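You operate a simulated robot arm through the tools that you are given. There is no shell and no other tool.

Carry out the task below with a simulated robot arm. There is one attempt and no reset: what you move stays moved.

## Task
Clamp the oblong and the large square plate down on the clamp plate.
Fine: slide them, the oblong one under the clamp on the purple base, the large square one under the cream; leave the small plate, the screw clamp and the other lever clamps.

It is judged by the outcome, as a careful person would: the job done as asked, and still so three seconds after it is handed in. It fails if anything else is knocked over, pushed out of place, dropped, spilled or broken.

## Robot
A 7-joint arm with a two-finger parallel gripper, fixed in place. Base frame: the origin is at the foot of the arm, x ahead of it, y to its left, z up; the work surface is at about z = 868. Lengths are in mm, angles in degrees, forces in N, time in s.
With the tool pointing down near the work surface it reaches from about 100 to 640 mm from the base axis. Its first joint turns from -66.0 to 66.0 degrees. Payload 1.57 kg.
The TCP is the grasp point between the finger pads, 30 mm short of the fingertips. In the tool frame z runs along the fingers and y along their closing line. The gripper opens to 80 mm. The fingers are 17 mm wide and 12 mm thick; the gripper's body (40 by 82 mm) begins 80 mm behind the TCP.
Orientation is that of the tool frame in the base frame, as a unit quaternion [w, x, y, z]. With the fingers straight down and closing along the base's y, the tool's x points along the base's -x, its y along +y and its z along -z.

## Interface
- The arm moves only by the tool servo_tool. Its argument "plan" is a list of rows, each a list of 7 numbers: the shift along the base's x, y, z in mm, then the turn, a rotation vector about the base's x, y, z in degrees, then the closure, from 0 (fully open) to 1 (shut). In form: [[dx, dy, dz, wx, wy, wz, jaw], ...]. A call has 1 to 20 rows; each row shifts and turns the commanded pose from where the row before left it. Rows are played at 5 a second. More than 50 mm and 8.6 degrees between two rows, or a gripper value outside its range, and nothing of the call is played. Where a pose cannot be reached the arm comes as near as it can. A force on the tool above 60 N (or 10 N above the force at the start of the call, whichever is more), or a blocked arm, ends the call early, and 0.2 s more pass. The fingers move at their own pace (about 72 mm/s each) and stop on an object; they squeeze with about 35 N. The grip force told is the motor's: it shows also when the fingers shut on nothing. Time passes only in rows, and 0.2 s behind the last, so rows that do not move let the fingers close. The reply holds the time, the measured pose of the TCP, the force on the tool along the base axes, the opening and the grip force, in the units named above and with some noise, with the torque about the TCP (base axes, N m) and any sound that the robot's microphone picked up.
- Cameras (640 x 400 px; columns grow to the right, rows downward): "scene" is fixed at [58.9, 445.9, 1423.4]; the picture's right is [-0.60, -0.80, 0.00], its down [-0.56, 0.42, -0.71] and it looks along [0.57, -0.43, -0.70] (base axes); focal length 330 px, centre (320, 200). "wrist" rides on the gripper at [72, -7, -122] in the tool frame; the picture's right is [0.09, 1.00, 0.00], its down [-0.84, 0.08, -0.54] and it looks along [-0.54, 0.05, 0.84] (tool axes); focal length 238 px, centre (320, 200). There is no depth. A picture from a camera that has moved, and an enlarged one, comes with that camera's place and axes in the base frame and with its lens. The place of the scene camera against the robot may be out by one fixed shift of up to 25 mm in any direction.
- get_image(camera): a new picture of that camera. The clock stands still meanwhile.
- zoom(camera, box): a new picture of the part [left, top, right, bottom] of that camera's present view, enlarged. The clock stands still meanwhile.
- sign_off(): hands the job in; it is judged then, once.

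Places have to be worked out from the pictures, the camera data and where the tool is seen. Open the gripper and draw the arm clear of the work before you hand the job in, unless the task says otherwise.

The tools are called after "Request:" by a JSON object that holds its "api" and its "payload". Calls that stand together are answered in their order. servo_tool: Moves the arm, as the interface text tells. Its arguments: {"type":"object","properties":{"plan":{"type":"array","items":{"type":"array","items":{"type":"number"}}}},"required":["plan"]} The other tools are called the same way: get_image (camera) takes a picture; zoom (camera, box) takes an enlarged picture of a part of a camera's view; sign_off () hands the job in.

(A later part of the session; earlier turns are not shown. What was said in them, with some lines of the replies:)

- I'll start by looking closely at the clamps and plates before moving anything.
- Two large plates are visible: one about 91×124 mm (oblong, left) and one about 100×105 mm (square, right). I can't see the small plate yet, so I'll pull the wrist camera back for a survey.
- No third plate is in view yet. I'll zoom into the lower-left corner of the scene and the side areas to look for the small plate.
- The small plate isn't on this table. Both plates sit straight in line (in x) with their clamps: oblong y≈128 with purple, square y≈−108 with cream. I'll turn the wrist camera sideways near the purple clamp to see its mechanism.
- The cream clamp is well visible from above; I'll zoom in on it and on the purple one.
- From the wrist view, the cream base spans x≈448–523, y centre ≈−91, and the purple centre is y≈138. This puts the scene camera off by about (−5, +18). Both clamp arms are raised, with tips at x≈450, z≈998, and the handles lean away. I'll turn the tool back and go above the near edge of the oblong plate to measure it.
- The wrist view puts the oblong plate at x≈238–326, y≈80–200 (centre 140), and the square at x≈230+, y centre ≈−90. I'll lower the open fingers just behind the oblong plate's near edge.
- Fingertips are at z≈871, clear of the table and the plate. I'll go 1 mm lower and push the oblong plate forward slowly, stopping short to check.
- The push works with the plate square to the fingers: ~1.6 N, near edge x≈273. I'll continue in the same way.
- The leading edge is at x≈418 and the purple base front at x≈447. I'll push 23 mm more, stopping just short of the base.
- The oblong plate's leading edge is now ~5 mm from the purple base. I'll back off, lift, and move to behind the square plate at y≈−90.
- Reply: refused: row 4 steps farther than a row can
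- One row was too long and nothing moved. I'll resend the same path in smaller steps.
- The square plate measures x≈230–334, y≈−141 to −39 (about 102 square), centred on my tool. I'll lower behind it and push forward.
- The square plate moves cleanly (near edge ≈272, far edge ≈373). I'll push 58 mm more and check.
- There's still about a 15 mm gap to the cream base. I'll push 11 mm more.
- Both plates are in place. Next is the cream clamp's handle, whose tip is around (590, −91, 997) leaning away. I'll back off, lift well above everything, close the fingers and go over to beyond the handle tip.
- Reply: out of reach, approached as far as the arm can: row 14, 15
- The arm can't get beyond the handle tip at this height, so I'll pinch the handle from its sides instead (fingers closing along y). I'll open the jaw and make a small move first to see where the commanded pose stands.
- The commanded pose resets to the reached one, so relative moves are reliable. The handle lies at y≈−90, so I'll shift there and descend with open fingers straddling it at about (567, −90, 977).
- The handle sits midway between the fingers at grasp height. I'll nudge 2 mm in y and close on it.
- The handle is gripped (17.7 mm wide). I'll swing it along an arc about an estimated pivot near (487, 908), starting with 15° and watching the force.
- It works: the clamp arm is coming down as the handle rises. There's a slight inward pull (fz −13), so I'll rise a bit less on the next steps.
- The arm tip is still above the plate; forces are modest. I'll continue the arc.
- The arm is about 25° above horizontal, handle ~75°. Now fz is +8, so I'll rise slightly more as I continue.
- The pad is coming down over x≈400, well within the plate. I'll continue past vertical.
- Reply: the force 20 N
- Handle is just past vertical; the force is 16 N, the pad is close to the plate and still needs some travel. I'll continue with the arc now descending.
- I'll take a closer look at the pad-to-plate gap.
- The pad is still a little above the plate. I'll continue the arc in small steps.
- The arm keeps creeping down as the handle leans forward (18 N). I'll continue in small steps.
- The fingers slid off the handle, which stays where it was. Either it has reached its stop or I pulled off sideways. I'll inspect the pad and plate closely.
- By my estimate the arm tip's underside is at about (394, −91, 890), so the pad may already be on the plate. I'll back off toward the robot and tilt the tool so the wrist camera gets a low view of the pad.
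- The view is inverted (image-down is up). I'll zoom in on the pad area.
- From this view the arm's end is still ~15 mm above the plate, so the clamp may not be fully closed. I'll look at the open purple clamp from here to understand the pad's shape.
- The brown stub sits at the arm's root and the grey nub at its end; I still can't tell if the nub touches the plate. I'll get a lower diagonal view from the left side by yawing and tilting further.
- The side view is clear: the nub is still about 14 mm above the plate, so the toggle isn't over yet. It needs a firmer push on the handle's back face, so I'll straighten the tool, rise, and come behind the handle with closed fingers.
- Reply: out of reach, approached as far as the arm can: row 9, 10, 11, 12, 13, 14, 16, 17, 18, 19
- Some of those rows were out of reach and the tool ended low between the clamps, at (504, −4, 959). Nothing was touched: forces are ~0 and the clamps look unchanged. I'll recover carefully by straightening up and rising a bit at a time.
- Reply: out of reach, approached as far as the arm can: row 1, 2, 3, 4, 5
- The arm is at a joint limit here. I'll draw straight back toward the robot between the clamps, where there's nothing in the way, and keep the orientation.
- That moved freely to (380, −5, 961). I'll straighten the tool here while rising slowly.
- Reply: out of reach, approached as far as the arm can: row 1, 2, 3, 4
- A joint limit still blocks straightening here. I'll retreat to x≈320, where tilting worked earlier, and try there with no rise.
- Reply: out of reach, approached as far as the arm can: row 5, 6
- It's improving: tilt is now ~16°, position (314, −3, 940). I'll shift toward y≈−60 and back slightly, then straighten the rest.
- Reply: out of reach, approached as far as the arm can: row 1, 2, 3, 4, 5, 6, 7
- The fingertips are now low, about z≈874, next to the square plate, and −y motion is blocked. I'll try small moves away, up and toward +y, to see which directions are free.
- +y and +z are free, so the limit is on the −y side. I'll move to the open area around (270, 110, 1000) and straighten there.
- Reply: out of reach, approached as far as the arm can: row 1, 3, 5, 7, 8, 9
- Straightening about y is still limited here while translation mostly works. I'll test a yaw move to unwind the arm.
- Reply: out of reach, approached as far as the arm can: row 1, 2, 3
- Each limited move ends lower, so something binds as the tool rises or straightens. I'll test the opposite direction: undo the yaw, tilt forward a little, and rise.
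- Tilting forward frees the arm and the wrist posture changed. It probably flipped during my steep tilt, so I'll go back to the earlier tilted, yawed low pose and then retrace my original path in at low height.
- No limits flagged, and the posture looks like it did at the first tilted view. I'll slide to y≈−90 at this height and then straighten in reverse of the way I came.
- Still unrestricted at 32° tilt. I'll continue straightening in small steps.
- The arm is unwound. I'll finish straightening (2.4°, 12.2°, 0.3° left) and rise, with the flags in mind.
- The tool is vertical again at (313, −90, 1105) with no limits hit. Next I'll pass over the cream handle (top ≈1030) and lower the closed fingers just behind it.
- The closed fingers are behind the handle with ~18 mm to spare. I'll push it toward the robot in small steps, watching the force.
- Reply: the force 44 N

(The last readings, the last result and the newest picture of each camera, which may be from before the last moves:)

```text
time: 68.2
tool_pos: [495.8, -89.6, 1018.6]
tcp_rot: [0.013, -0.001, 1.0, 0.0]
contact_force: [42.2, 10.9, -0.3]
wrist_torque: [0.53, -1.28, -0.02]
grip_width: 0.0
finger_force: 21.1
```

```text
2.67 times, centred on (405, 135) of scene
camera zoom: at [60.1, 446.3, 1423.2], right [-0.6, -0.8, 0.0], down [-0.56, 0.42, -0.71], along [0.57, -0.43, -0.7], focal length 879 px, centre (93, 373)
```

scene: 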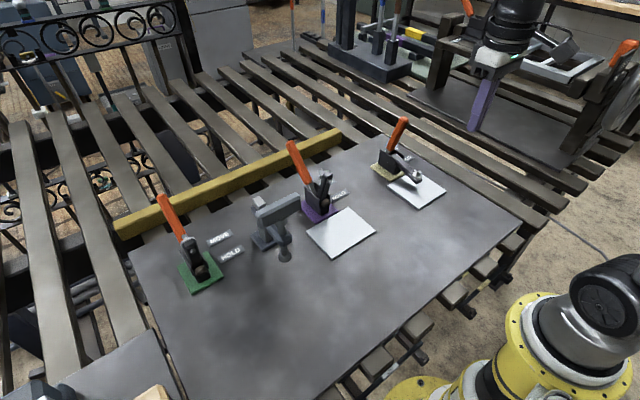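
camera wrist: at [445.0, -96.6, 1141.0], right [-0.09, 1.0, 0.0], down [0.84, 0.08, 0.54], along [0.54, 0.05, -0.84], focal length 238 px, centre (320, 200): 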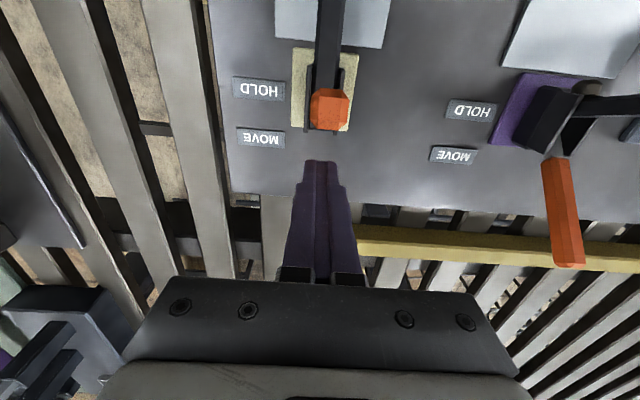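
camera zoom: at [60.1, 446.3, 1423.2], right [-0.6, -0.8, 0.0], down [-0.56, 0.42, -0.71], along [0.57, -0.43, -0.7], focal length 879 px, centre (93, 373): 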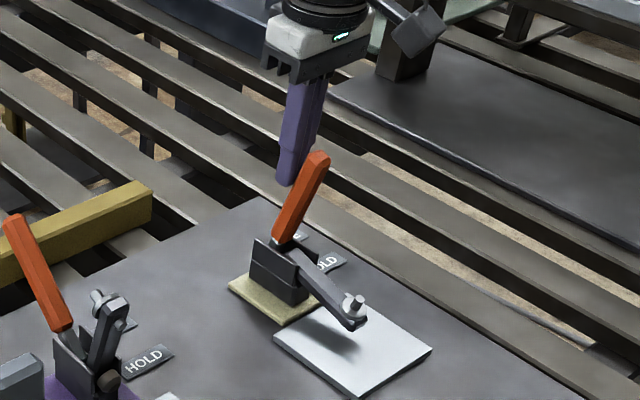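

The handle resists at 42 N with hardly any motion and no click heard. That could be the toggle's dead point. My contact is low on the handle, so I'll raise it toward the tip for more leverage and push again.

Request:
{"api": "servo_tool", "payload": {"plan": [[8, 0, 0, 0, 0, 0, 1], [4, 0, 12, 0, 0, 0, 1], [0, 0, 12, 0, 0, 0, 1], [-6, 0, 0, 0, 0, 0, 1], [-6, 0, 0, 0, 0, 0, 1], [-3, 0, 0, 0, 0, 0, 1], [0, 0, 0, 0, 0, 0, 1]]}}

Request:
{"api": "zoom", "payload": {"camera": "scene", "box": [345, 60, 465, 210]}}

Request:
{"api": "get_image", "payload": {"camera": "wrist"}}

```text
time: 69.8
tool_pos: [489.3, -91.0, 1040.0]
tcp_rot: [0.007, -0.001, 1.0, 0.0]
contact_force: [27.8, -1.4, -0.5]
wrist_torque: [0.18, -0.84, 0.09]
grip_width: 0.0
finger_force: 21.0
```

```text
2.67 times, centred on (405, 135) of scene
camera zoom: at [59.7, 445.9, 1423.4], right [-0.6, -0.8, 0.0], down [-0.56, 0.42, -0.71], along [0.57, -0.43, -0.7], focal length 879 px, centre (93, 373)
```

zoom: 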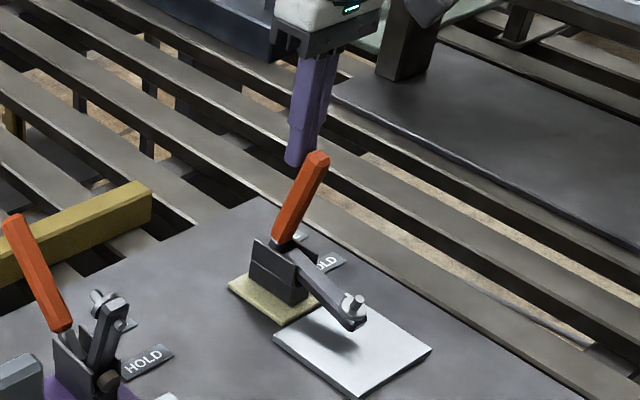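

```text
taken
camera wrist: at [416.6, -97.9, 1160.9], right [-0.09, 1.0, 0.0], down [0.83, 0.08, 0.55], along [0.55, 0.05, -0.83], focal length 238 px, centre (320, 200)
```

wrist: 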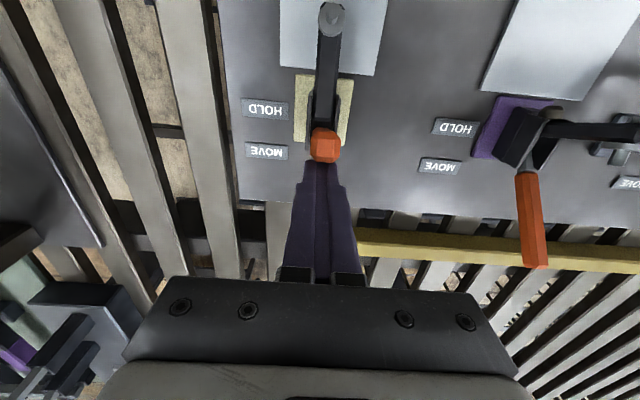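

28 N near the tip so far and no movement. I'll press a few mm more, up to about 50 N.

Request:
{"api": "servo_tool", "payload": {"plan": [[-2, 0, 0, 0, 0, 0, 1], [-2, 0, 0, 0, 0, 0, 1], [0, 0, 0, 0, 0, 0, 1], [0, 0, 0, 0, 0, 0, 1]]}}

Request:
{"api": "zoom", "payload": {"camera": "scene", "box": [345, 60, 465, 210]}}

```text
time: 70.8
tool_pos: [487.7, -91.0, 1040.3]
tcp_rot: [0.013, -0.001, 1.0, -0.001]
contact_force: [42.9, 3.1, -1.3]
wrist_torque: [0.42, -1.33, 0.04]
grip_width: 0.0
finger_force: 21.2
```

```text
2.67 times, centred on (405, 135) of scene
camera zoom: at [60.1, 446.0, 1423.3], right [-0.6, -0.8, 0.0], down [-0.56, 0.42, -0.71], along [0.57, -0.43, -0.7], focal length 879 px, centre (93, 373)
```

zoom: 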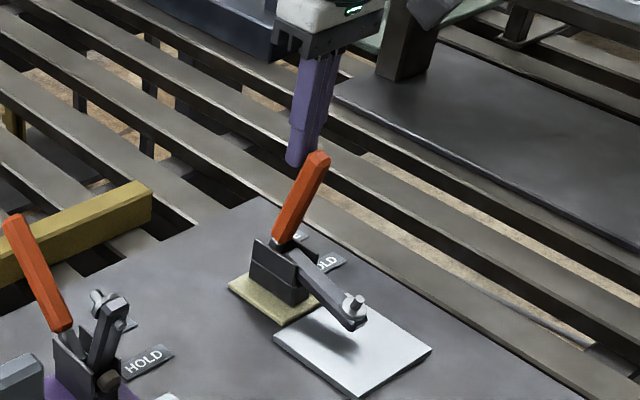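

The handle doesn't move at 43 N near its tip, so it looks like its stop. To find out whether the plate is actually held, I'll back off and nudge the plate's near edge; it slid freely at ~2 N before.

Request:
{"api": "servo_tool", "payload": {"plan": [[10, 0, 0, 0, 0, 0, 1], [10, 0, 10, 0, 0, 0, 1], [0, 0, 35, 0, 0, 0, 1], [0, 0, 25, 0, 0, 0, 1], [-45, 0, 0, 0, 0, 0, 1], [-45, 0, 0, 0, 0, 0, 1], [-45, 0, 0, 0, 0, 0, 1], [-45, 0, 0, 0, 0, 0, 1], [-18, 0, 0, 0, 0, 0, 1], [0, 0, 0, 0, 0, 0, 1]]}}

Request:
{"api": "zoom", "payload": {"camera": "scene", "box": [365, 110, 465, 210]}}

Request:
{"api": "get_image", "payload": {"camera": "wrist"}}

```text
time: 73.0
tool_pos: [303.7, -89.0, 1110.2]
tcp_rot: [0.0, 0.0, 1.0, 0.002]
contact_force: [-0.3, 0.3, -0.2]
wrist_torque: [0.01, -0.01, 0.0]
grip_width: 0.1
finger_force: 21.3
```

```text
4.00 times, centred on (415, 160) of scene
camera zoom: at [58.8, 445.9, 1423.4], right [-0.6, -0.8, 0.0], down [-0.56, 0.42, -0.71], along [0.57, -0.43, -0.7], focal length 1318 px, centre (-60, 360)
```

zoom: 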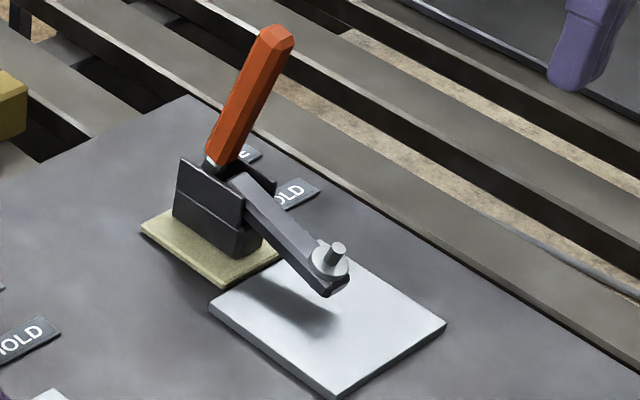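

```text
taken
camera wrist: at [232.2, -96.3, 1232.1], right [-0.09, 1.0, 0.0], down [0.84, 0.08, 0.54], along [0.54, 0.05, -0.84], focal length 238 px, centre (320, 200)
```

wrist: 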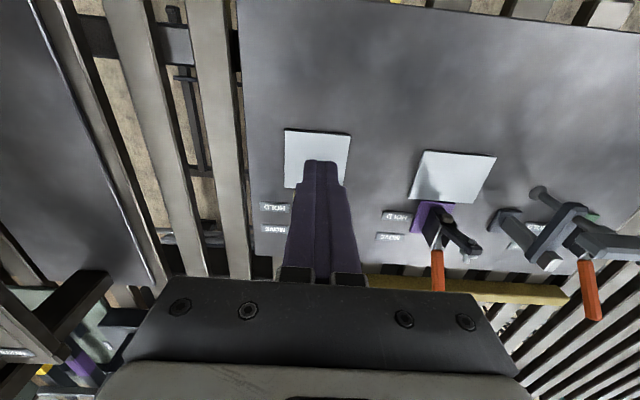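

I'll lower the closed fingers in front of the square plate's near edge (x≈341) and nudge it up to ~3 mm.

Request:
{"api": "servo_tool", "payload": {"plan": [[0, 0, -45, 0, 0, 0, 1], [0, 0, -45, 0, 0, 0, 1], [0, 0, -45, 0, 0, 0, 1], [0, 0, -45, 0, 0, 0, 1], [0, 0, -20, 0, 0, 0, 1], [0, 0, -8, 0, 0, 0, 1], [10, 0, 0, 0, 0, 0, 1], [10, 0, 0, 0, 0, 0, 1], [5, 0, 0, 0, 0, 0, 1], [2, 0, 0, 0, 0, 0, 1], [2, 0, 0, 0, 0, 0, 1], [2, 0, 0, 0, 0, 0, 1], [0, 0, 0, 0, 0, 0, 1]]}}

Request:
{"api": "zoom", "payload": {"camera": "scene", "box": [365, 110, 465, 210]}}

Request:
{"api": "get_image", "payload": {"camera": "wrist"}}

```text
time: 75.8
tool_pos: [333.1, -90.4, 900.8]
tcp_rot: [-0.002, 0.0, 1.0, 0.0]
contact_force: [-8.3, -2.2, 3.0]
wrist_torque: [-0.03, 0.23, -0.03]
grip_width: 0.0
finger_force: 21.6
```

```text
4.00 times, centred on (415, 160) of scene
camera zoom: at [58.6, 445.9, 1423.4], right [-0.6, -0.8, 0.0], down [-0.56, 0.42, -0.71], along [0.57, -0.43, -0.7], focal length 1318 px, centre (-60, 360)
```

zoom: 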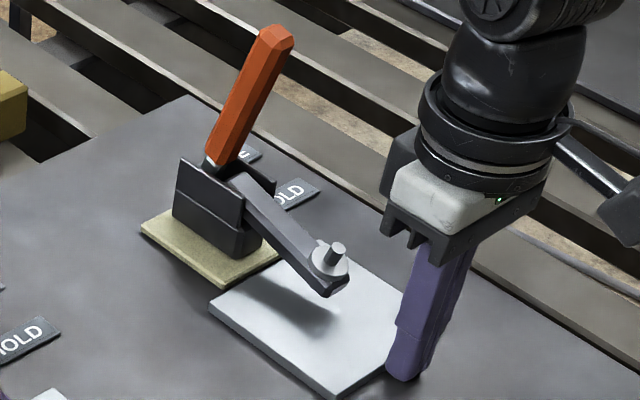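

```text
taken
camera wrist: at [262.2, -96.6, 1023.7], right [-0.09, 1.0, 0.0], down [0.84, 0.08, 0.54], along [0.54, 0.05, -0.84], focal length 238 px, centre (320, 200)
```

wrist: 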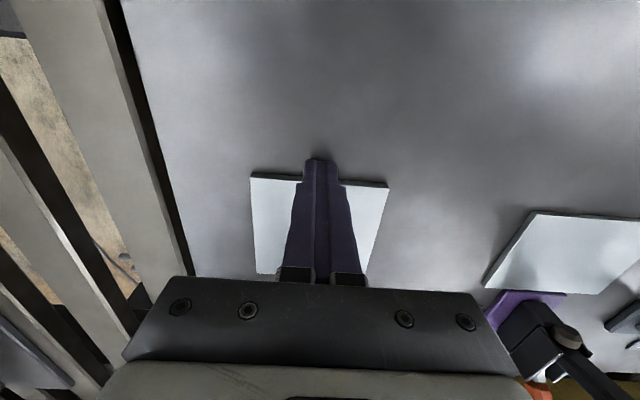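

The plate resists 8 N with no movement, compared with ~2 N free sliding. I'll press slightly more to confirm it's held.

Request:
{"api": "servo_tool", "payload": {"plan": [[1.5, 0, 0, 0, 0, 0, 1], [1.5, 0, 0, 0, 0, 0, 1], [0, 0, 0, 0, 0, 0, 1]]}}

Request:
{"api": "zoom", "payload": {"camera": "scene", "box": [365, 110, 465, 210]}}

```text
time: 76.6
tool_pos: [332.6, -89.5, 899.9]
tcp_rot: [-0.006, 0.0, 1.0, 0.002]
contact_force: [-23.7, 1.8, 5.1]
wrist_torque: [-0.19, 0.57, -0.03]
grip_width: 0.0
finger_force: 21.6
```

```text
4.00 times, centred on (415, 160) of scene
camera zoom: at [58.2, 446.0, 1423.4], right [-0.6, -0.8, 0.0], down [-0.56, 0.42, -0.71], along [0.57, -0.43, -0.7], focal length 1318 px, centre (-60, 360)
```

zoom: 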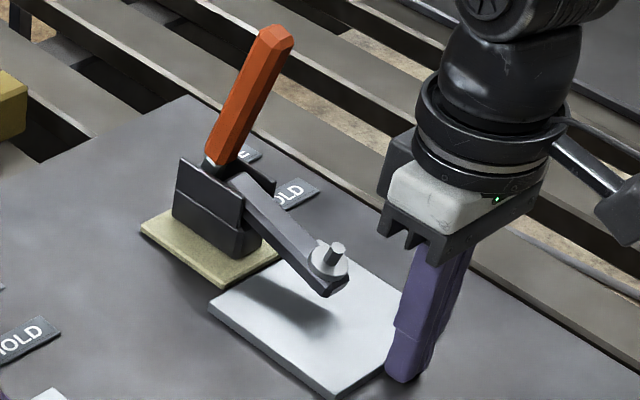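

It takes 24 N without moving, so either it's clamped or it's against the base edge. A sideways nudge on its left edge will tell them apart.

Request:
{"api": "servo_tool", "payload": {"plan": [[-6, 0, 0, 0, 0, 0, 1], [-6, 0, 10, 0, 0, 0, 1], [0, 10, 40, 0, 0, 0, 1], [0, 40, 10, 0, 0, 0, 1], [0, 33, 0, 0, 0, 0, 1], [35, 0, 0, 0, 0, 0, 1], [35, 0, 0, 0, 0, 0, 1], [0, 0, -35, 0, 0, 0, 1], [0, 0, -20, 0, 0, 0, 1], [0, 0, -4, 0, 0, 0, 1], [0, 0, 0, 0, 0, 0, 1]]}}

Request:
{"api": "get_image", "payload": {"camera": "wrist"}}

Request:
{"api": "zoom", "payload": {"camera": "scene", "box": [345, 90, 475, 220]}}

```text
time: 79.0
tool_pos: [396.2, -7.5, 902.0]
tcp_rot: [0.0, 0.0, 1.0, 0.001]
contact_force: [-0.2, 0.2, 0.9]
wrist_torque: [0.0, 0.01, 0.01]
grip_width: 0.0
finger_force: 21.1
```

```text
taken
camera wrist: at [325.0, -14.2, 1023.5], right [-0.09, 1.0, 0.0], down [0.84, 0.08, 0.54], along [0.54, 0.05, -0.84], focal length 238 px, centre (320, 200)
```

wrist: 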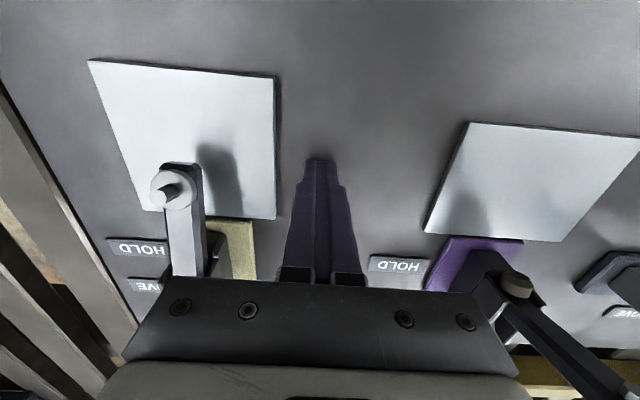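

```text
3.08 times, centred on (410, 155) of scene
camera zoom: at [58.9, 445.9, 1423.4], right [-0.6, -0.8, 0.0], down [-0.56, 0.42, -0.71], along [0.57, -0.43, -0.7], focal length 1014 px, centre (43, 338)
```

zoom: 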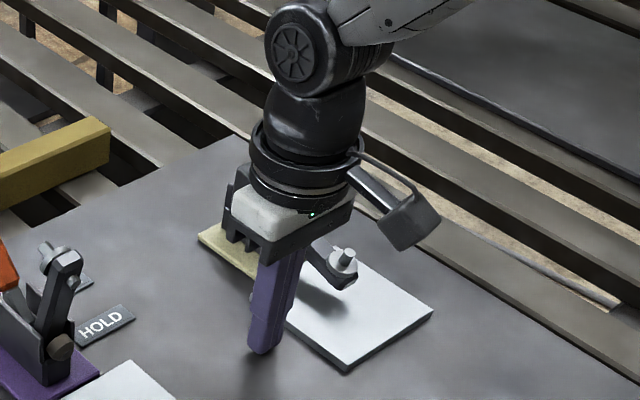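

This is a good close view of the cream clamp; I'll zoom in on it and on the plate-to-base gaps before nudging.

Request:
{"api": "zoom", "payload": {"camera": "wrist", "box": [100, 130, 290, 290]}}

Request:
{"api": "zoom", "payload": {"camera": "wrist", "box": [410, 200, 600, 360]}}

```text
2.50 times, centred on (195, 210) of wrist
camera zoom: at [325.0, -14.2, 1023.5], right [-0.09, 1.0, 0.0], down [0.84, 0.08, 0.54], along [0.54, 0.05, -0.84], focal length 596 px, centre (632, 175)
```

zoom: 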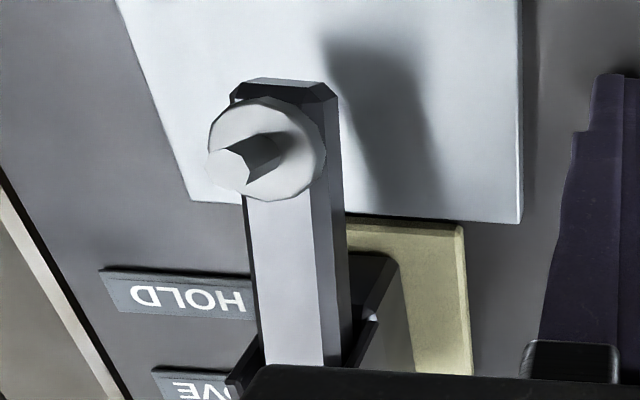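

```text
2.50 times, centred on (505, 280) of wrist
camera zoom: at [325.0, -14.2, 1023.5], right [-0.09, 1.0, 0.0], down [0.84, 0.08, 0.54], along [0.54, 0.05, -0.84], focal length 596 px, centre (-142, 0)
```

zoom: 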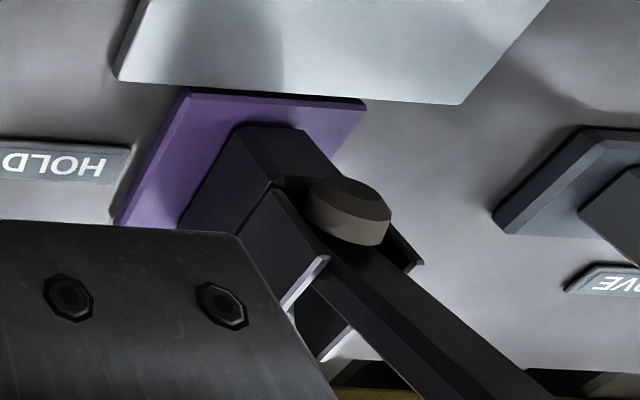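

I'll nudge sideways in −y: contact is expected after ~19 mm, then a couple of mm more.

Request:
{"api": "servo_tool", "payload": {"plan": [[0, -10, 0, 0, 0, 0, 1], [0, -6, 0, 0, 0, 0, 1], [0, -1.5, 0, 0, 0, 0, 1], [0, -1.5, 0, 0, 0, 0, 1], [0, -1.5, 0, 0, 0, 0, 1], [0, 0, 0, 0, 0, 0, 1]]}}

Request:
{"api": "get_image", "payload": {"camera": "wrist"}}

```text
time: 80.4
tool_pos: [395.1, -28.1, 901.1]
tcp_rot: [0.001, 0.0, 1.0, 0.001]
contact_force: [1.3, 1.4, -0.8]
wrist_torque: [0.07, 0.03, 0.03]
grip_width: 0.0
finger_force: 21.6
```

```text
taken
camera wrist: at [323.8, -34.8, 1023.7], right [-0.09, 1.0, 0.0], down [0.84, 0.08, 0.54], along [0.54, 0.05, -0.84], focal length 238 px, centre (320, 200)
```

wrist: 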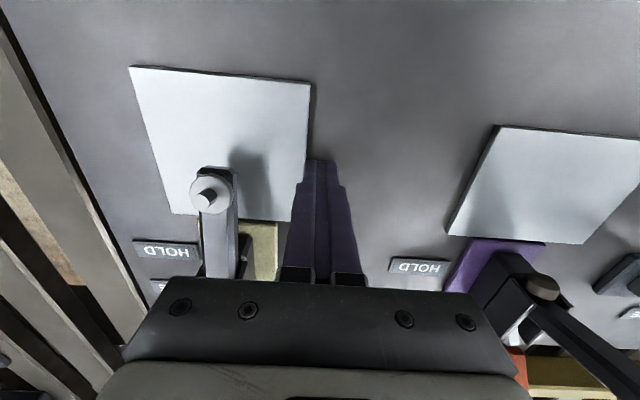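

Contact is just starting (1.4 N). I'll push 2–3 mm more.

Request:
{"api": "servo_tool", "payload": {"plan": [[0, -1.5, 0, 0, 0, 0, 1], [0, -1.5, 0, 0, 0, 0, 1], [0, 0, 0, 0, 0, 0, 1]]}}

Request:
{"api": "get_image", "payload": {"camera": "wrist"}}

```text
time: 81.2
tool_pos: [395.8, -28.0, 902.2]
tcp_rot: [0.001, 0.0, 1.0, 0.003]
contact_force: [-4.2, 30.2, 10.8]
wrist_torque: [0.72, 0.08, -0.04]
grip_width: 0.0
finger_force: 21.6
```

```text
taken
camera wrist: at [323.9, -35.5, 1023.6], right [-0.09, 1.0, 0.0], down [0.84, 0.07, 0.54], along [0.54, 0.05, -0.84], focal length 238 px, centre (320, 200)
```

wrist: 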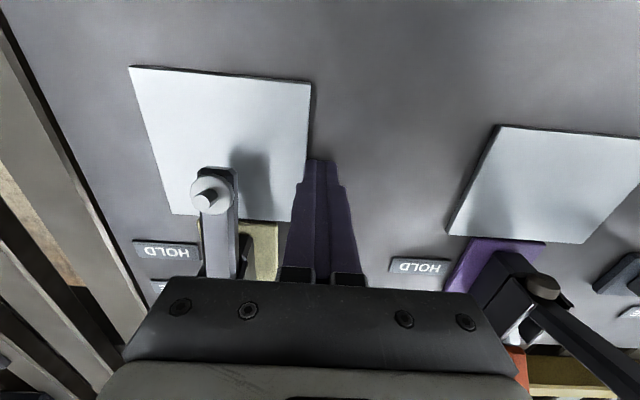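

The plate took 30 N sideways without budging, so the square plate is firmly clamped. Now the purple clamp: I'll back off, rise, and go above its handle with the jaw partly open.

Request:
{"api": "servo_tool", "payload": {"plan": [[0, 6, 0, 0, 0, 0, 1], [0, 8, 20, 0, 0, 0, 1], [0, 2, 45, 0, 0, 0, 1], [0, 0, 45, 0, 0, 0, 1], [0, 0, 45, 0, 0, 0, 1], [0, 0, 10, 0, 0, 0, 0.3], [28, 30, 0, 0, 0, 0, 0.3], [28, 30, 0, 0, 0, 0, 0.3], [28, 30, 0, 0, 0, 0, 0.3], [28, 30, 0, 0, 0, 0, 0.3], [28, 30, 0, 0, 0, 0, 0.3], [0, 0, 0, 0, 0, 0, 0.3]]}}

Request:
{"api": "get_image", "payload": {"camera": "wrist"}}

Request:
{"api": "get_image", "payload": {"camera": "scene"}}

```text
time: 83.8
tool_pos: [533.8, 134.5, 1067.8]
tcp_rot: [-0.001, 0.001, 1.0, 0.002]
contact_force: [-0.3, -0.5, 0.9]
wrist_torque: [-0.02, -0.03, 0.02]
grip_width: 55.8
finger_force: 0.1
```

```text
taken
camera wrist: at [462.7, 127.1, 1189.3], right [-0.09, 1.0, 0.0], down [0.84, 0.08, 0.54], along [0.54, 0.05, -0.84], focal length 238 px, centre (320, 200)
```

wrist: 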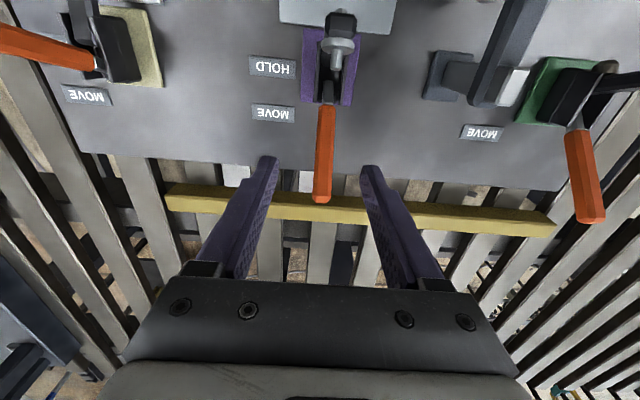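

```text
taken
```

scene: 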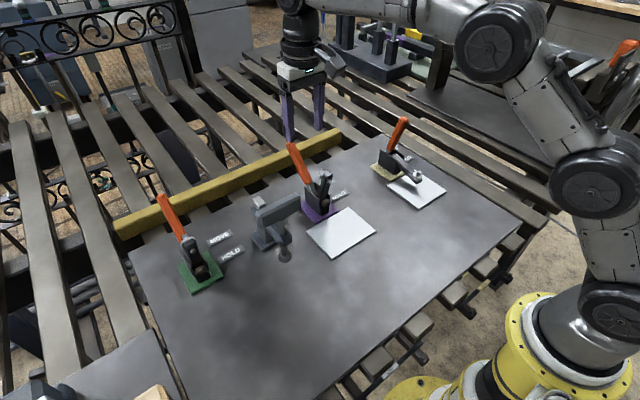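

The purple handle lies at y≈140 with the same geometry as the cream one. I'll move over it and descend to about (569, 140, 978) with the fingers straddling.

Request:
{"api": "servo_tool", "payload": {"plan": [[0, 5.5, 0, 0, 0, 0, 0.3], [12, 0, -20, 0, 0, 0, 0.3], [12, 0, -25, 0, 0, 0, 0.3], [11, 0, -25, 0, 0, 0, 0.3], [0, 0, -15, 0, 0, 0, 0.3], [0, 0, -5, 0, 0, 0, 0.3], [0, 0, 0, 0, 0, 0, 0.3]]}}

Request:
{"api": "get_image", "payload": {"camera": "wrist"}}

Request:
{"api": "zoom", "payload": {"camera": "scene", "box": [240, 70, 400, 230]}}

```text
time: 85.4
tool_pos: [571.1, 140.3, 978.1]
tcp_rot: [0.001, 0.001, 1.0, 0.001]
contact_force: [-0.2, 0.1, 0.2]
wrist_torque: [-0.01, 0.0, 0.02]
grip_width: 56.0
finger_force: 0.0
```

```text
taken
camera wrist: at [499.1, 133.3, 1100.5], right [-0.09, 1.0, 0.0], down [0.84, 0.08, 0.54], along [0.54, 0.05, -0.84], focal length 238 px, centre (320, 200)
```

wrist: 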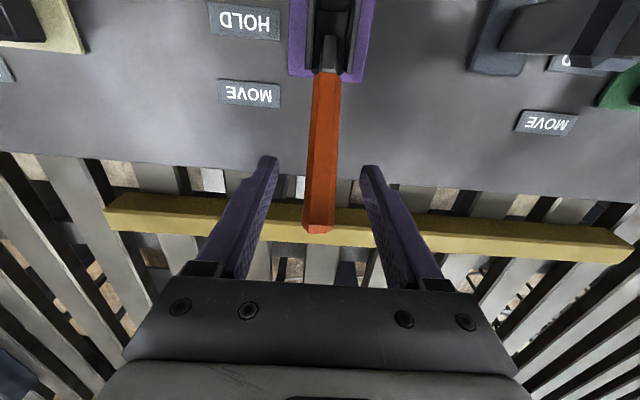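

```text
2.50 times, centred on (320, 150) of scene
camera zoom: at [58.9, 445.9, 1423.4], right [-0.6, -0.8, 0.0], down [-0.56, 0.42, -0.71], along [0.57, -0.43, -0.7], focal length 824 px, centre (320, 325)
```

zoom: 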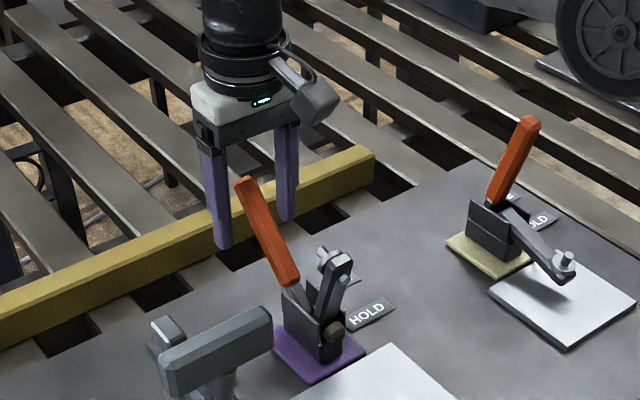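

Handle centred between the fingers. I'll close on it.

Request:
{"api": "servo_tool", "payload": {"plan": [[-1.5, 0, 0, 0, 0, 0, 0.3], [0, 0, 0, 0, 0, 0, 0.6], [0, 0, 0, 0, 0, 0, 0.8], [0, 0, 0, 0, 0, 0, 1], [0, 0, 0, 0, 0, 0, 1]]}}

```text
time: 86.6
tool_pos: [568.3, 140.8, 978.4]
tcp_rot: [0.001, -0.002, 1.0, 0.001]
contact_force: [-0.4, 3.4, -1.5]
wrist_torque: [-0.2, -0.12, 0.05]
grip_width: 17.7
finger_force: 32.7
```

The handle is gripped (17.7 mm). I'll swing it through the first part of the same arc that worked on the cream clamp.

Request:
{"api": "servo_tool", "payload": {"plan": [[-6.4, 0, 6.4, 0, 0, 0, 1], [-7.1, 0, 5.8, 0, 0, 0, 1], [-7.5, 0, 5, 0, 0, 0, 1], [-8, 0, 4, 0, 0, 0, 1], [-8.4, 0, 3.6, 0, 0, 0, 1], [0, 0, 0, 0, 0, 0, 1]]}}

Request:
{"api": "zoom", "payload": {"camera": "scene", "box": [240, 70, 400, 270]}}

```text
time: 88.0
tool_pos: [532.8, 139.1, 1003.3]
tcp_rot: [0.002, -0.001, 1.0, 0.001]
contact_force: [10.9, 7.1, -2.2]
wrist_torque: [-0.93, -0.96, 0.17]
grip_width: 18.0
finger_force: 32.4
```

```text
2.00 times, centred on (320, 170) of scene
camera zoom: at [59.1, 446.2, 1423.3], right [-0.6, -0.8, 0.0], down [-0.56, 0.42, -0.71], along [0.57, -0.43, -0.7], focal length 659 px, centre (320, 260)
```

zoom: 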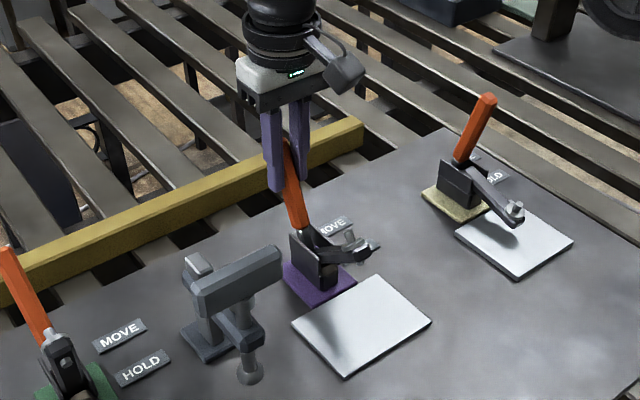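

The arm is descending as before with modest force. I'll continue up to near the expected hold position.

Request:
{"api": "servo_tool", "payload": {"plan": [[-8.6, 0, 3, 0, 0, 0, 1], [-8.8, 0, 2.2, 0, 0, 0, 1], [-8.5, 0, 1.8, 0, 0, 0, 1], [-8.5, 0, 1.2, 0, 0, 0, 1], [0, 0, 0, 0, 0, 0, 1]]}}

Request:
{"api": "zoom", "payload": {"camera": "scene", "box": [240, 70, 400, 270]}}

```text
time: 89.2
tool_pos: [496.6, 141.0, 1010.3]
tcp_rot: [0.0, 0.0, 1.0, 0.001]
contact_force: [11.1, 6.1, -6.7]
wrist_torque: [-0.46, -0.96, 0.06]
grip_width: 17.9
finger_force: 32.7
```

```text
2.00 times, centred on (320, 170) of scene
camera zoom: at [59.2, 446.1, 1423.3], right [-0.6, -0.8, 0.0], down [-0.56, 0.42, -0.71], along [0.57, -0.43, -0.7], focal length 659 px, centre (320, 260)
```

zoom: 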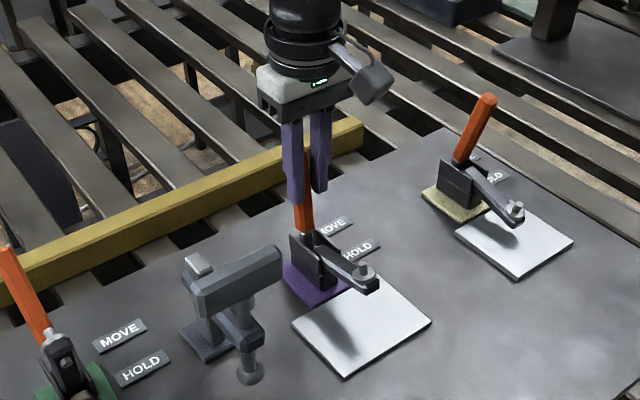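

Nearly there. I'll go on past vertical to the hold position at x≈474.

Request:
{"api": "servo_tool", "payload": {"plan": [[-8.5, 0, 0.4, 0, 0, 0, 1], [-8.5, 0, -0.6, 0, 0, 0, 1], [-5, 0, -1, 0, 0, 0, 1], [-4, 0, -1, 0, 0, 0, 1], [0, 0, 0, 0, 0, 0, 1]]}}

Request:
{"api": "zoom", "payload": {"camera": "scene", "box": [240, 70, 400, 270]}}

Request:
{"api": "get_image", "payload": {"camera": "wrist"}}

```text
time: 90.4
tool_pos: [468.8, 142.1, 1009.5]
tcp_rot: [0.001, -0.001, 1.0, 0.001]
contact_force: [-0.5, 0.9, 0.5]
wrist_torque: [-0.01, 0.01, -0.03]
grip_width: 0.0
finger_force: 21.0
```

```text
2.00 times, centred on (320, 170) of scene
camera zoom: at [58.9, 445.9, 1423.4], right [-0.6, -0.8, 0.0], down [-0.56, 0.42, -0.71], along [0.57, -0.43, -0.7], focal length 659 px, centre (320, 260)
```

zoom: 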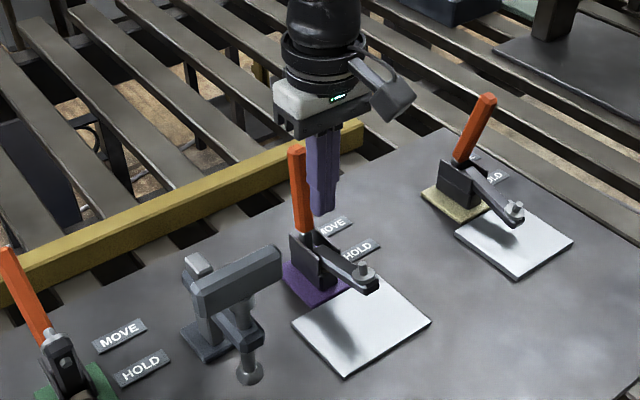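

```text
taken
camera wrist: at [398.4, 134.3, 1130.8], right [-0.09, 1.0, 0.0], down [0.84, 0.08, 0.54], along [0.54, 0.05, -0.84], focal length 238 px, centre (320, 200)
```

wrist: 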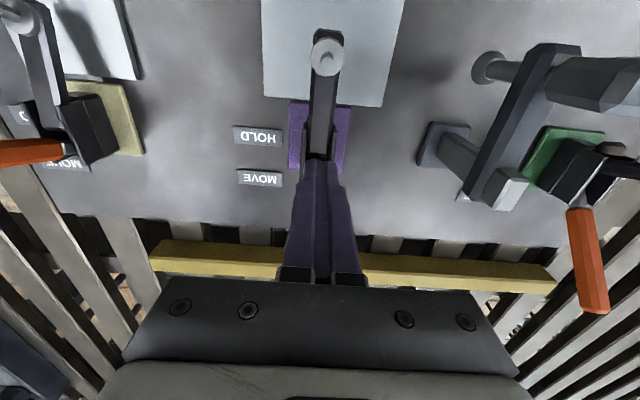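

The pinch slipped off at about 84°; the purple handle needs ~18° more. I'll go up and over it, come down behind, and push it from its back face.

Request:
{"api": "servo_tool", "payload": {"plan": [[-6, 0, 0, 0, 0, 0, 1], [0, 0, 40, 0, 0, 0, 1], [0, 0, 35, 0, 0, 0, 1], [30, -1, 0, 0, 0, 0, 1], [30, -1, 0, 0, 0, 0, 1], [30, 0, 0, 0, 0, 0, 1], [0, 0, 0, 0, 0, 0, 1]]}}

Request:
{"api": "get_image", "payload": {"camera": "wrist"}}

Request:
{"api": "zoom", "payload": {"camera": "scene", "box": [240, 70, 400, 270]}}

```text
time: 92.0
tool_pos: [555.9, 137.3, 1082.1]
tcp_rot: [0.0, 0.0, 1.0, 0.0]
contact_force: [0.7, -0.4, 1.1]
wrist_torque: [0.0, -0.01, 0.0]
grip_width: 0.1
finger_force: 20.7
```

```text
taken
camera wrist: at [484.0, 130.1, 1203.4], right [-0.09, 1.0, 0.0], down [0.84, 0.08, 0.54], along [0.54, 0.05, -0.84], focal length 238 px, centre (320, 200)
```

wrist: 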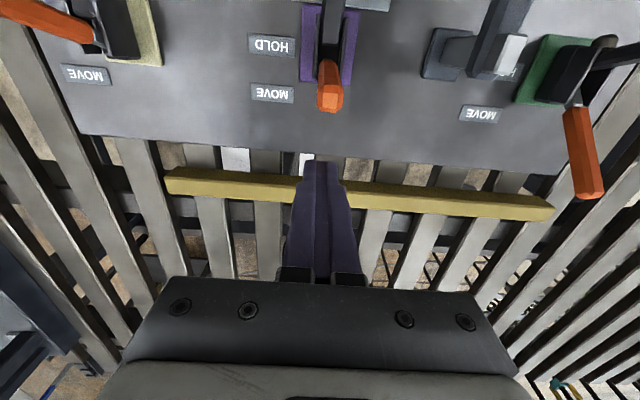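

```text
2.00 times, centred on (320, 170) of scene
camera zoom: at [58.9, 445.9, 1423.4], right [-0.6, -0.8, 0.0], down [-0.56, 0.42, -0.71], along [0.57, -0.43, -0.7], focal length 659 px, centre (320, 260)
```

zoom: 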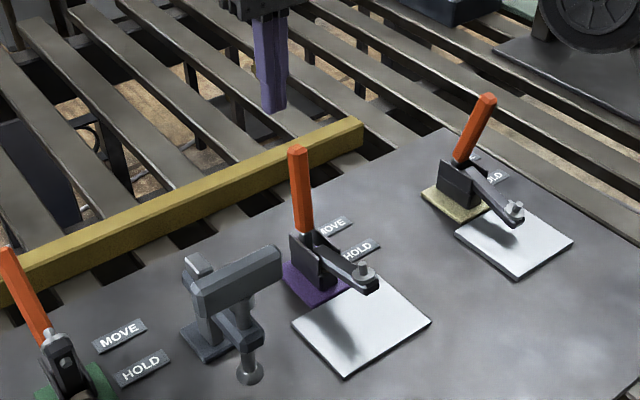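

The handle tip is at about (512, 139.5, 1030). I'll lower behind it with fingertips at z≈1006 and push toward the robot.

Request:
{"api": "servo_tool", "payload": {"plan": [[0, 2, -20, 0, 0, 0, 1], [0, 0, -20, 0, 0, 0, 1], [0, 0, -6, 0, 0, 0, 1], [-10, 0, 0, 0, 0, 0, 1], [-9, 0, 0, 0, 0, 0, 1], [-6, 0, 0, 0, 0, 0, 1], [-6, 0, 0, 0, 0, 0, 1], [-6, 0, 0, 0, 0, 0, 1], [-6, 0, 0, 0, 0, 0, 1], [0, 0, 0, 0, 0, 0, 1]]}}

Request:
{"api": "zoom", "payload": {"camera": "scene", "box": [240, 70, 400, 270]}}

Request:
{"api": "get_image", "payload": {"camera": "wrist"}}

```text
time: 94.2
tool_pos: [512.3, 140.7, 1037.9]
tcp_rot: [0.002, 0.0, 1.0, 0.002]
contact_force: [10.7, 3.6, 2.5]
wrist_torque: [0.11, -0.31, -0.03]
grip_width: 0.1
finger_force: 21.0
```

```text
2.00 times, centred on (320, 170) of scene
camera zoom: at [59.1, 446.0, 1423.4], right [-0.6, -0.8, 0.0], down [-0.56, 0.42, -0.71], along [0.57, -0.43, -0.7], focal length 659 px, centre (320, 260)
```

zoom: 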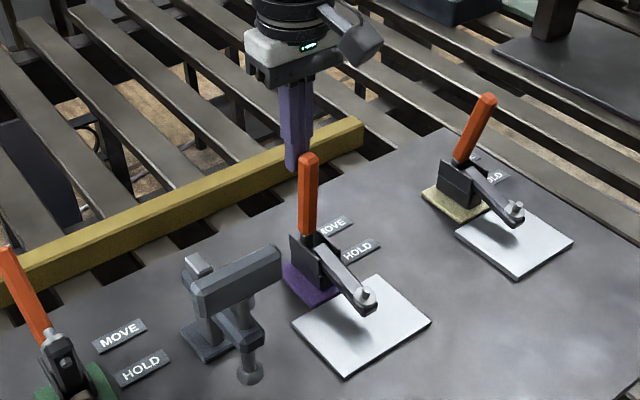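

```text
taken
camera wrist: at [440.9, 133.4, 1159.1], right [-0.09, 1.0, 0.0], down [0.83, 0.08, 0.55], along [0.54, 0.05, -0.84], focal length 238 px, centre (320, 200)
```

wrist: 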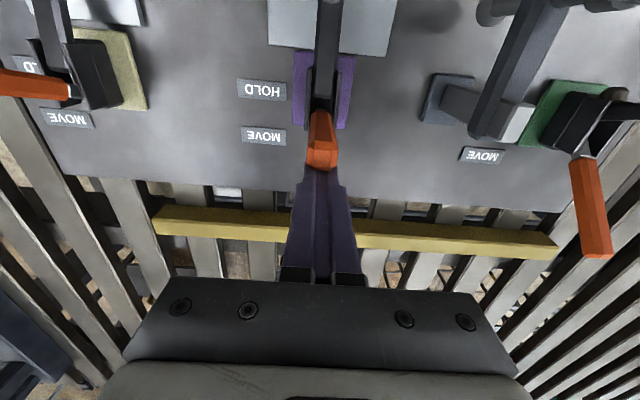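

The push works: the arm is nearly down with 11 N on the handle. I'll keep pushing in small steps.

Request:
{"api": "servo_tool", "payload": {"plan": [[-5, 0, 0, 0, 0, 0, 1], [-5, 0, 0, 0, 0, 0, 1], [-5, 0, 0, 0, 0, 0, 1], [-4, 0, 0, 0, 0, 0, 1], [-3, 0, 0, 0, 0, 0, 1], [0, 0, 0, 0, 0, 0, 1]]}}

Request:
{"api": "zoom", "payload": {"camera": "scene", "box": [240, 70, 400, 270]}}

Request:
{"api": "get_image", "payload": {"camera": "wrist"}}

```text
time: 95.6
tool_pos: [490.5, 139.7, 1037.4]
tcp_rot: [0.004, 0.0, 1.0, 0.001]
contact_force: [13.1, -0.1, -2.1]
wrist_torque: [-0.01, -0.43, 0.01]
grip_width: 0.0
finger_force: 21.4
```

```text
2.00 times, centred on (320, 170) of scene
camera zoom: at [59.3, 445.9, 1423.4], right [-0.6, -0.8, 0.0], down [-0.56, 0.42, -0.71], along [0.57, -0.43, -0.7], focal length 659 px, centre (320, 260)
```

zoom: 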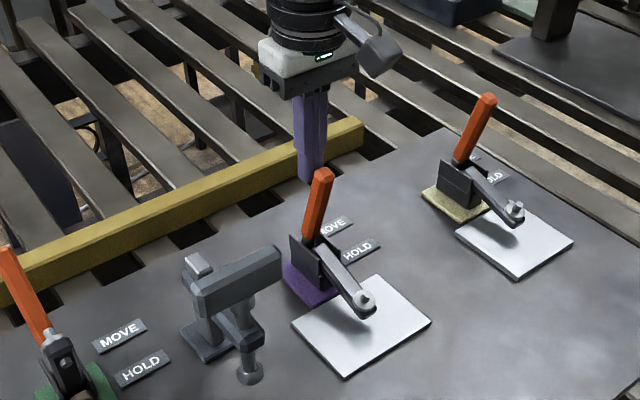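

```text
taken
camera wrist: at [419.1, 133.3, 1159.1], right [-0.09, 1.0, 0.0], down [0.83, 0.08, 0.55], along [0.54, 0.05, -0.84], focal length 238 px, centre (320, 200)
```

wrist: 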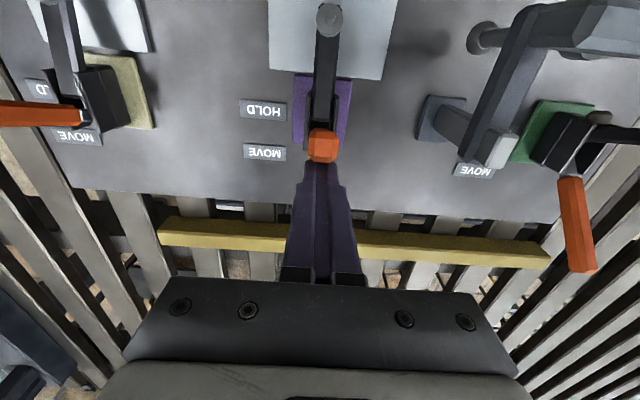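

It's near the position where the cream handle stopped. I'll press a few more mm until it's firm.

Request:
{"api": "servo_tool", "payload": {"plan": [[-2, 0, 0, 0, 0, 0, 1], [-2, 0, 0, 0, 0, 0, 1], [-2, 0, 0, 0, 0, 0, 1], [-1, 0, 0, 0, 0, 0, 1], [0, 0, 0, 0, 0, 0, 1]]}}

Request:
{"api": "zoom", "payload": {"camera": "scene", "box": [240, 70, 400, 270]}}

```text
time: 96.8
tool_pos: [489.1, 140.1, 1039.5]
tcp_rot: [0.011, 0.001, 1.0, 0.002]
contact_force: [44.9, -4.1, -5.5]
wrist_torque: [0.02, -1.36, 0.08]
grip_width: 0.0
finger_force: 21.3
```

```text
2.00 times, centred on (320, 170) of scene
camera zoom: at [60.2, 445.8, 1423.4], right [-0.6, -0.8, 0.0], down [-0.56, 0.42, -0.71], along [0.57, -0.43, -0.7], focal length 659 px, centre (320, 260)
```

zoom: 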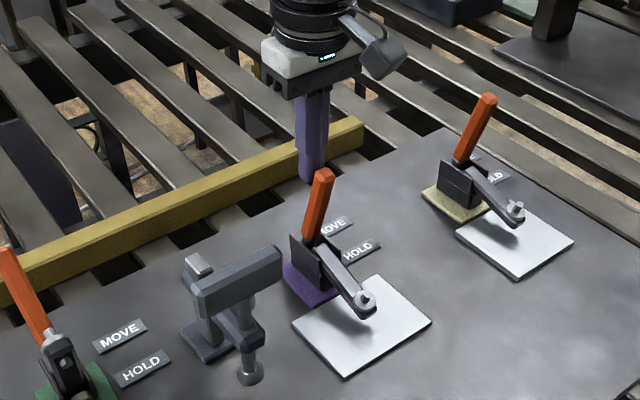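

It's firm at 45 N, the same posture as the cream clamp. I'll back off over the top and test the oblong plate with a sideways nudge on its right edge (y≈80).

Request:
{"api": "servo_tool", "payload": {"plan": [[10, 0, 0, 0, 0, 0, 1], [8, 0, 15, 0, 0, 0, 1], [0, 0, 35, 0, 0, 0, 1], [-25, -25, 0, 0, 0, 0, 1], [-30, -30, 0, 0, 0, 0, 1], [-30, -30, 0, 0, 0, 0, 1], [-25, -5, 0, 0, 0, 0, 1], [0, 0, -45, 0, 0, 0, 1], [0, 0, -45, 0, 0, 0, 1], [0, 0, -45, 0, 0, 0, 1], [0, 0, -30, 0, 0, 0, 1], [0, 0, 0, 0, 0, 0, 1]]}}

Request:
{"api": "get_image", "payload": {"camera": "wrist"}}

Request:
{"api": "get_image", "payload": {"camera": "scene"}}

```text
time: 99.4
tool_pos: [391.2, 50.5, 923.3]
tcp_rot: [0.001, 0.0, 1.0, 0.001]
contact_force: [-0.1, 1.0, 0.3]
wrist_torque: [0.01, 0.0, -0.03]
grip_width: 0.0
finger_force: 21.0
```

```text
taken
camera wrist: at [319.5, 44.0, 1044.8], right [-0.09, 1.0, 0.0], down [0.84, 0.08, 0.54], along [0.54, 0.05, -0.84], focal length 238 px, centre (320, 200)
```

wrist: 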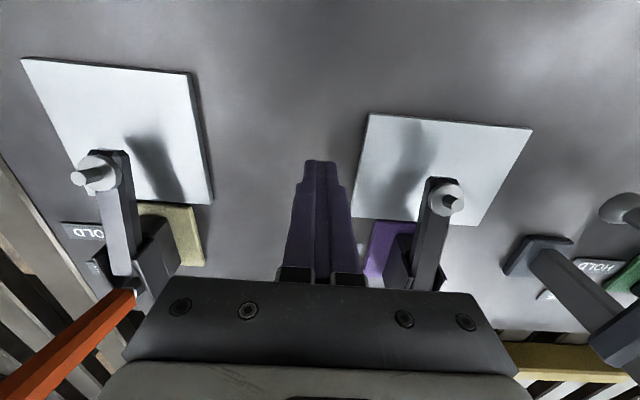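

```text
taken
```

scene: 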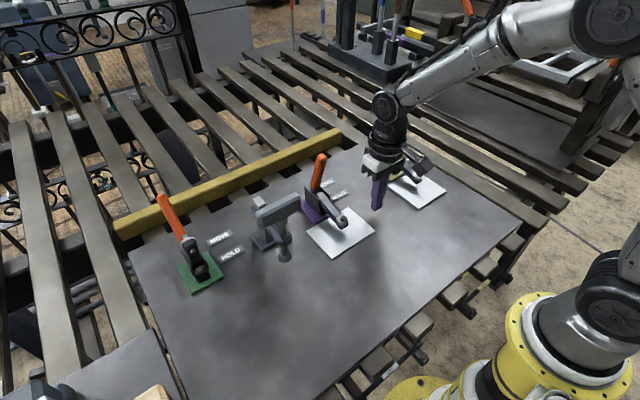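

Both arms are down over their plates. I'll lower to plate height beside the oblong and nudge it sideways gently.

Request:
{"api": "servo_tool", "payload": {"plan": [[0, 0, -15, 0, 0, 0, 1], [0, 0, -6, 0, 0, 0, 1], [0, 8, 0, 0, 0, 0, 1], [0, 7, 0, 0, 0, 0, 1], [0, 1.5, 0, 0, 0, 0, 1], [0, 1.5, 0, 0, 0, 0, 1], [0, 1.5, 0, 0, 0, 0, 1], [0, 0, 0, 0, 0, 0, 1]]}}

Request:
{"api": "get_image", "payload": {"camera": "wrist"}}

```text
time: 101.2
tool_pos: [390.9, 70.3, 901.6]
tcp_rot: [0.0, -0.001, 1.0, 0.001]
contact_force: [0.2, -0.4, -0.3]
wrist_torque: [-0.03, -0.01, 0.01]
grip_width: 0.0
finger_force: 21.4
```

```text
taken
camera wrist: at [320.5, 63.6, 1023.0], right [-0.09, 1.0, 0.0], down [0.84, 0.08, 0.54], along [0.54, 0.05, -0.84], focal length 238 px, centre (320, 200)
```

wrist: 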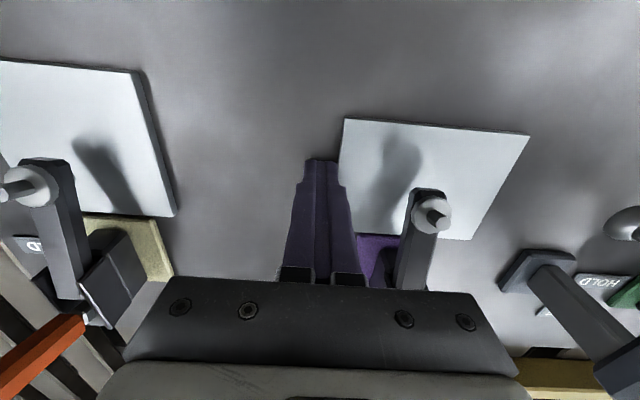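

Almost in contact. I'll press a little more, in 1.5 mm steps.

Request:
{"api": "servo_tool", "payload": {"plan": [[0, 1.5, 0, 0, 0, 0, 1], [0, 1.5, 0, 0, 0, 0, 1], [0, 0, 0, 0, 0, 0, 1]]}}

Request:
{"api": "servo_tool", "payload": {"plan": [[0, 1, 0, 0, 0, 0, 1], [0, 1, 0, 0, 0, 0, 1], [0, 0, 0, 0, 0, 0, 1]]}}

Request:
{"api": "get_image", "payload": {"camera": "wrist"}}

```text
time: 102.0
tool_pos: [391.1, 72.2, 901.1]
tcp_rot: [0.0, 0.0, 1.0, 0.0]
contact_force: [-0.2, -9.0, 3.9]
wrist_torque: [-0.23, 0.01, 0.01]
grip_width: 0.0
finger_force: 21.2
```

```text
time: 102.8
tool_pos: [392.4, 72.7, 900.9]
tcp_rot: [0.0, -0.001, 1.0, -0.001]
contact_force: [-2.1, -30.6, 10.0]
wrist_torque: [-0.77, 0.08, -0.03]
grip_width: 0.0
finger_force: 21.2
```

```text
taken
camera wrist: at [320.2, 65.9, 1022.7], right [-0.09, 1.0, 0.0], down [0.84, 0.08, 0.54], along [0.54, 0.05, -0.84], focal length 238 px, centre (320, 200)
```

wrist: 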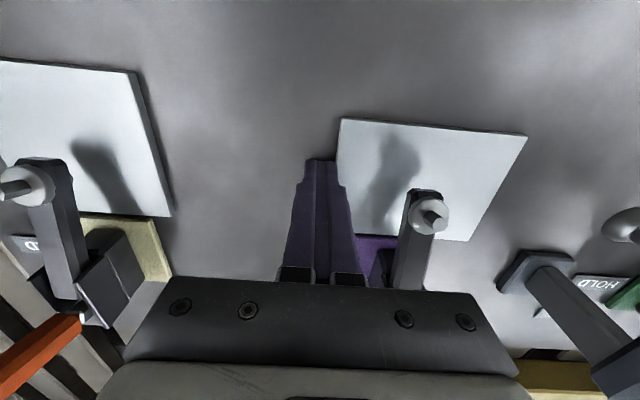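

The oblong plate also takes 30 N sideways without moving, so both plates are clamped. I'll back away, rise, open the gripper and park clear.

Request:
{"api": "servo_tool", "payload": {"plan": [[0, -8, 0, 0, 0, 0, 1], [0, -12, 10, 0, 0, 0, 1], [-10, -10, 40, 0, 0, 0, 1], [-10, 0, 45, 0, 0, 0, 1], [-20, 0, 40, 0, 0, 0, 0.5], [-30, 0, 35, 0, 0, 0, 0], [-30, 0, 30, 0, 0, 0, 0], [-30, 0, 20, 0, 0, 0, 0], [-20, 0, 0, 0, 0, 0, 0], [0, 0, 0, 0, 0, 0, 0]]}}

Request:
{"api": "get_image", "payload": {"camera": "scene"}}

Request:
{"api": "get_image", "payload": {"camera": "wrist"}}

Request:
{"api": "zoom", "payload": {"camera": "scene", "box": [230, 100, 470, 270]}}

```text
time: 105.0
tool_pos: [241.6, 43.3, 1122.6]
tcp_rot: [0.0, 0.001, 1.0, 0.001]
contact_force: [0.3, 0.1, 0.1]
wrist_torque: [-0.05, 0.0, 0.01]
grip_width: 80.0
finger_force: 0.1
```

```text
taken
```

scene: 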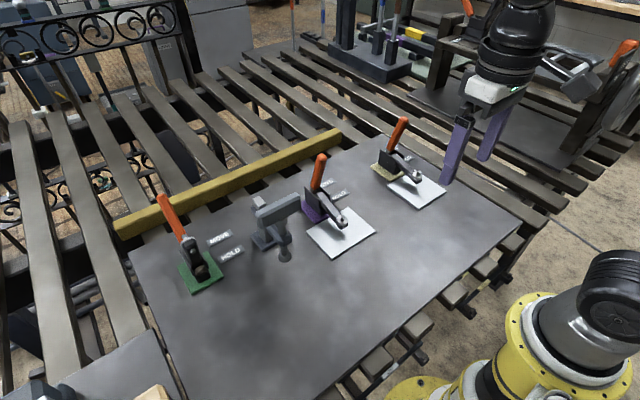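

```text
taken
camera wrist: at [170.4, 37.7, 1244.0], right [-0.09, 1.0, 0.0], down [0.84, 0.08, 0.54], along [0.54, 0.05, -0.84], focal length 238 px, centre (320, 200)
```

wrist: 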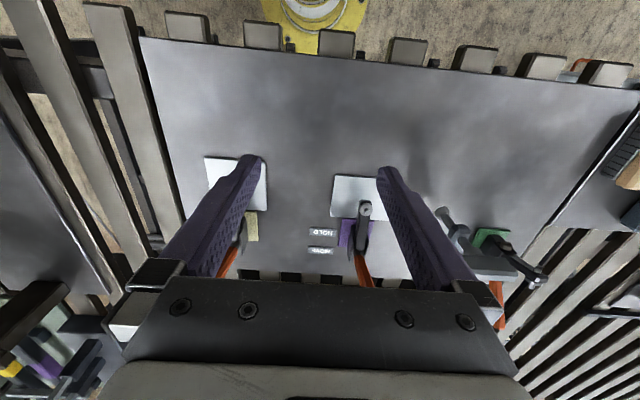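

```text
2.35 times, centred on (350, 185) of scene
camera zoom: at [58.8, 445.9, 1423.4], right [-0.6, -0.8, 0.0], down [-0.56, 0.42, -0.71], along [0.57, -0.43, -0.7], focal length 776 px, centre (249, 235)
```

zoom: 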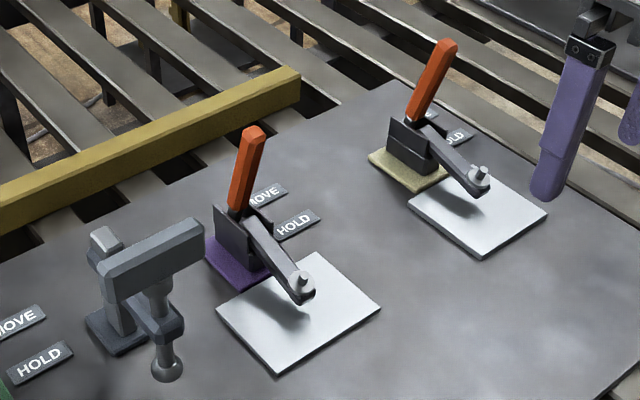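

Both clamp handles are at HOLD with their arms down on the plates: oblong under purple, large square under cream. The screw clamp and green clamp are untouched, the gripper is open and the arm is clear, so I'm handing the job in.

Request:
{"api": "sign_off", "payload": {}}

```text
The job is handed in.
```

Both plates are clamped on the clamp plate: the oblong under the purple clamp and the large square under the cream one. I slid each plate up to its clamp and swung the handle over to HOLD. Each plate then took about 30 N sideways without moving; loose, they slid at about 2 N.

- **Pad contact:** a low side view of the cream clamp, taken after its handle had reached its stop, seemed to show the pad about 10 mm above the plate. I never saw the pads touching, so the push tests are my evidence that the plates are held.
- **Small plate:** I never saw one in any picture, so nothing was done with it.
- **Handles:** the fingers slipped off each handle near the end of its swing. I finished the purple one by pushing it from behind; the cream one was already at its stop.
- **Arm detour:** while repositioning for a better view, the arm hit a joint limit and ended up low between the two clamps. It touched nothing, and I backed it out.

The screw clamp and the other lever clamp were not touched. The gripper is open and the arm is parked clear of the work.
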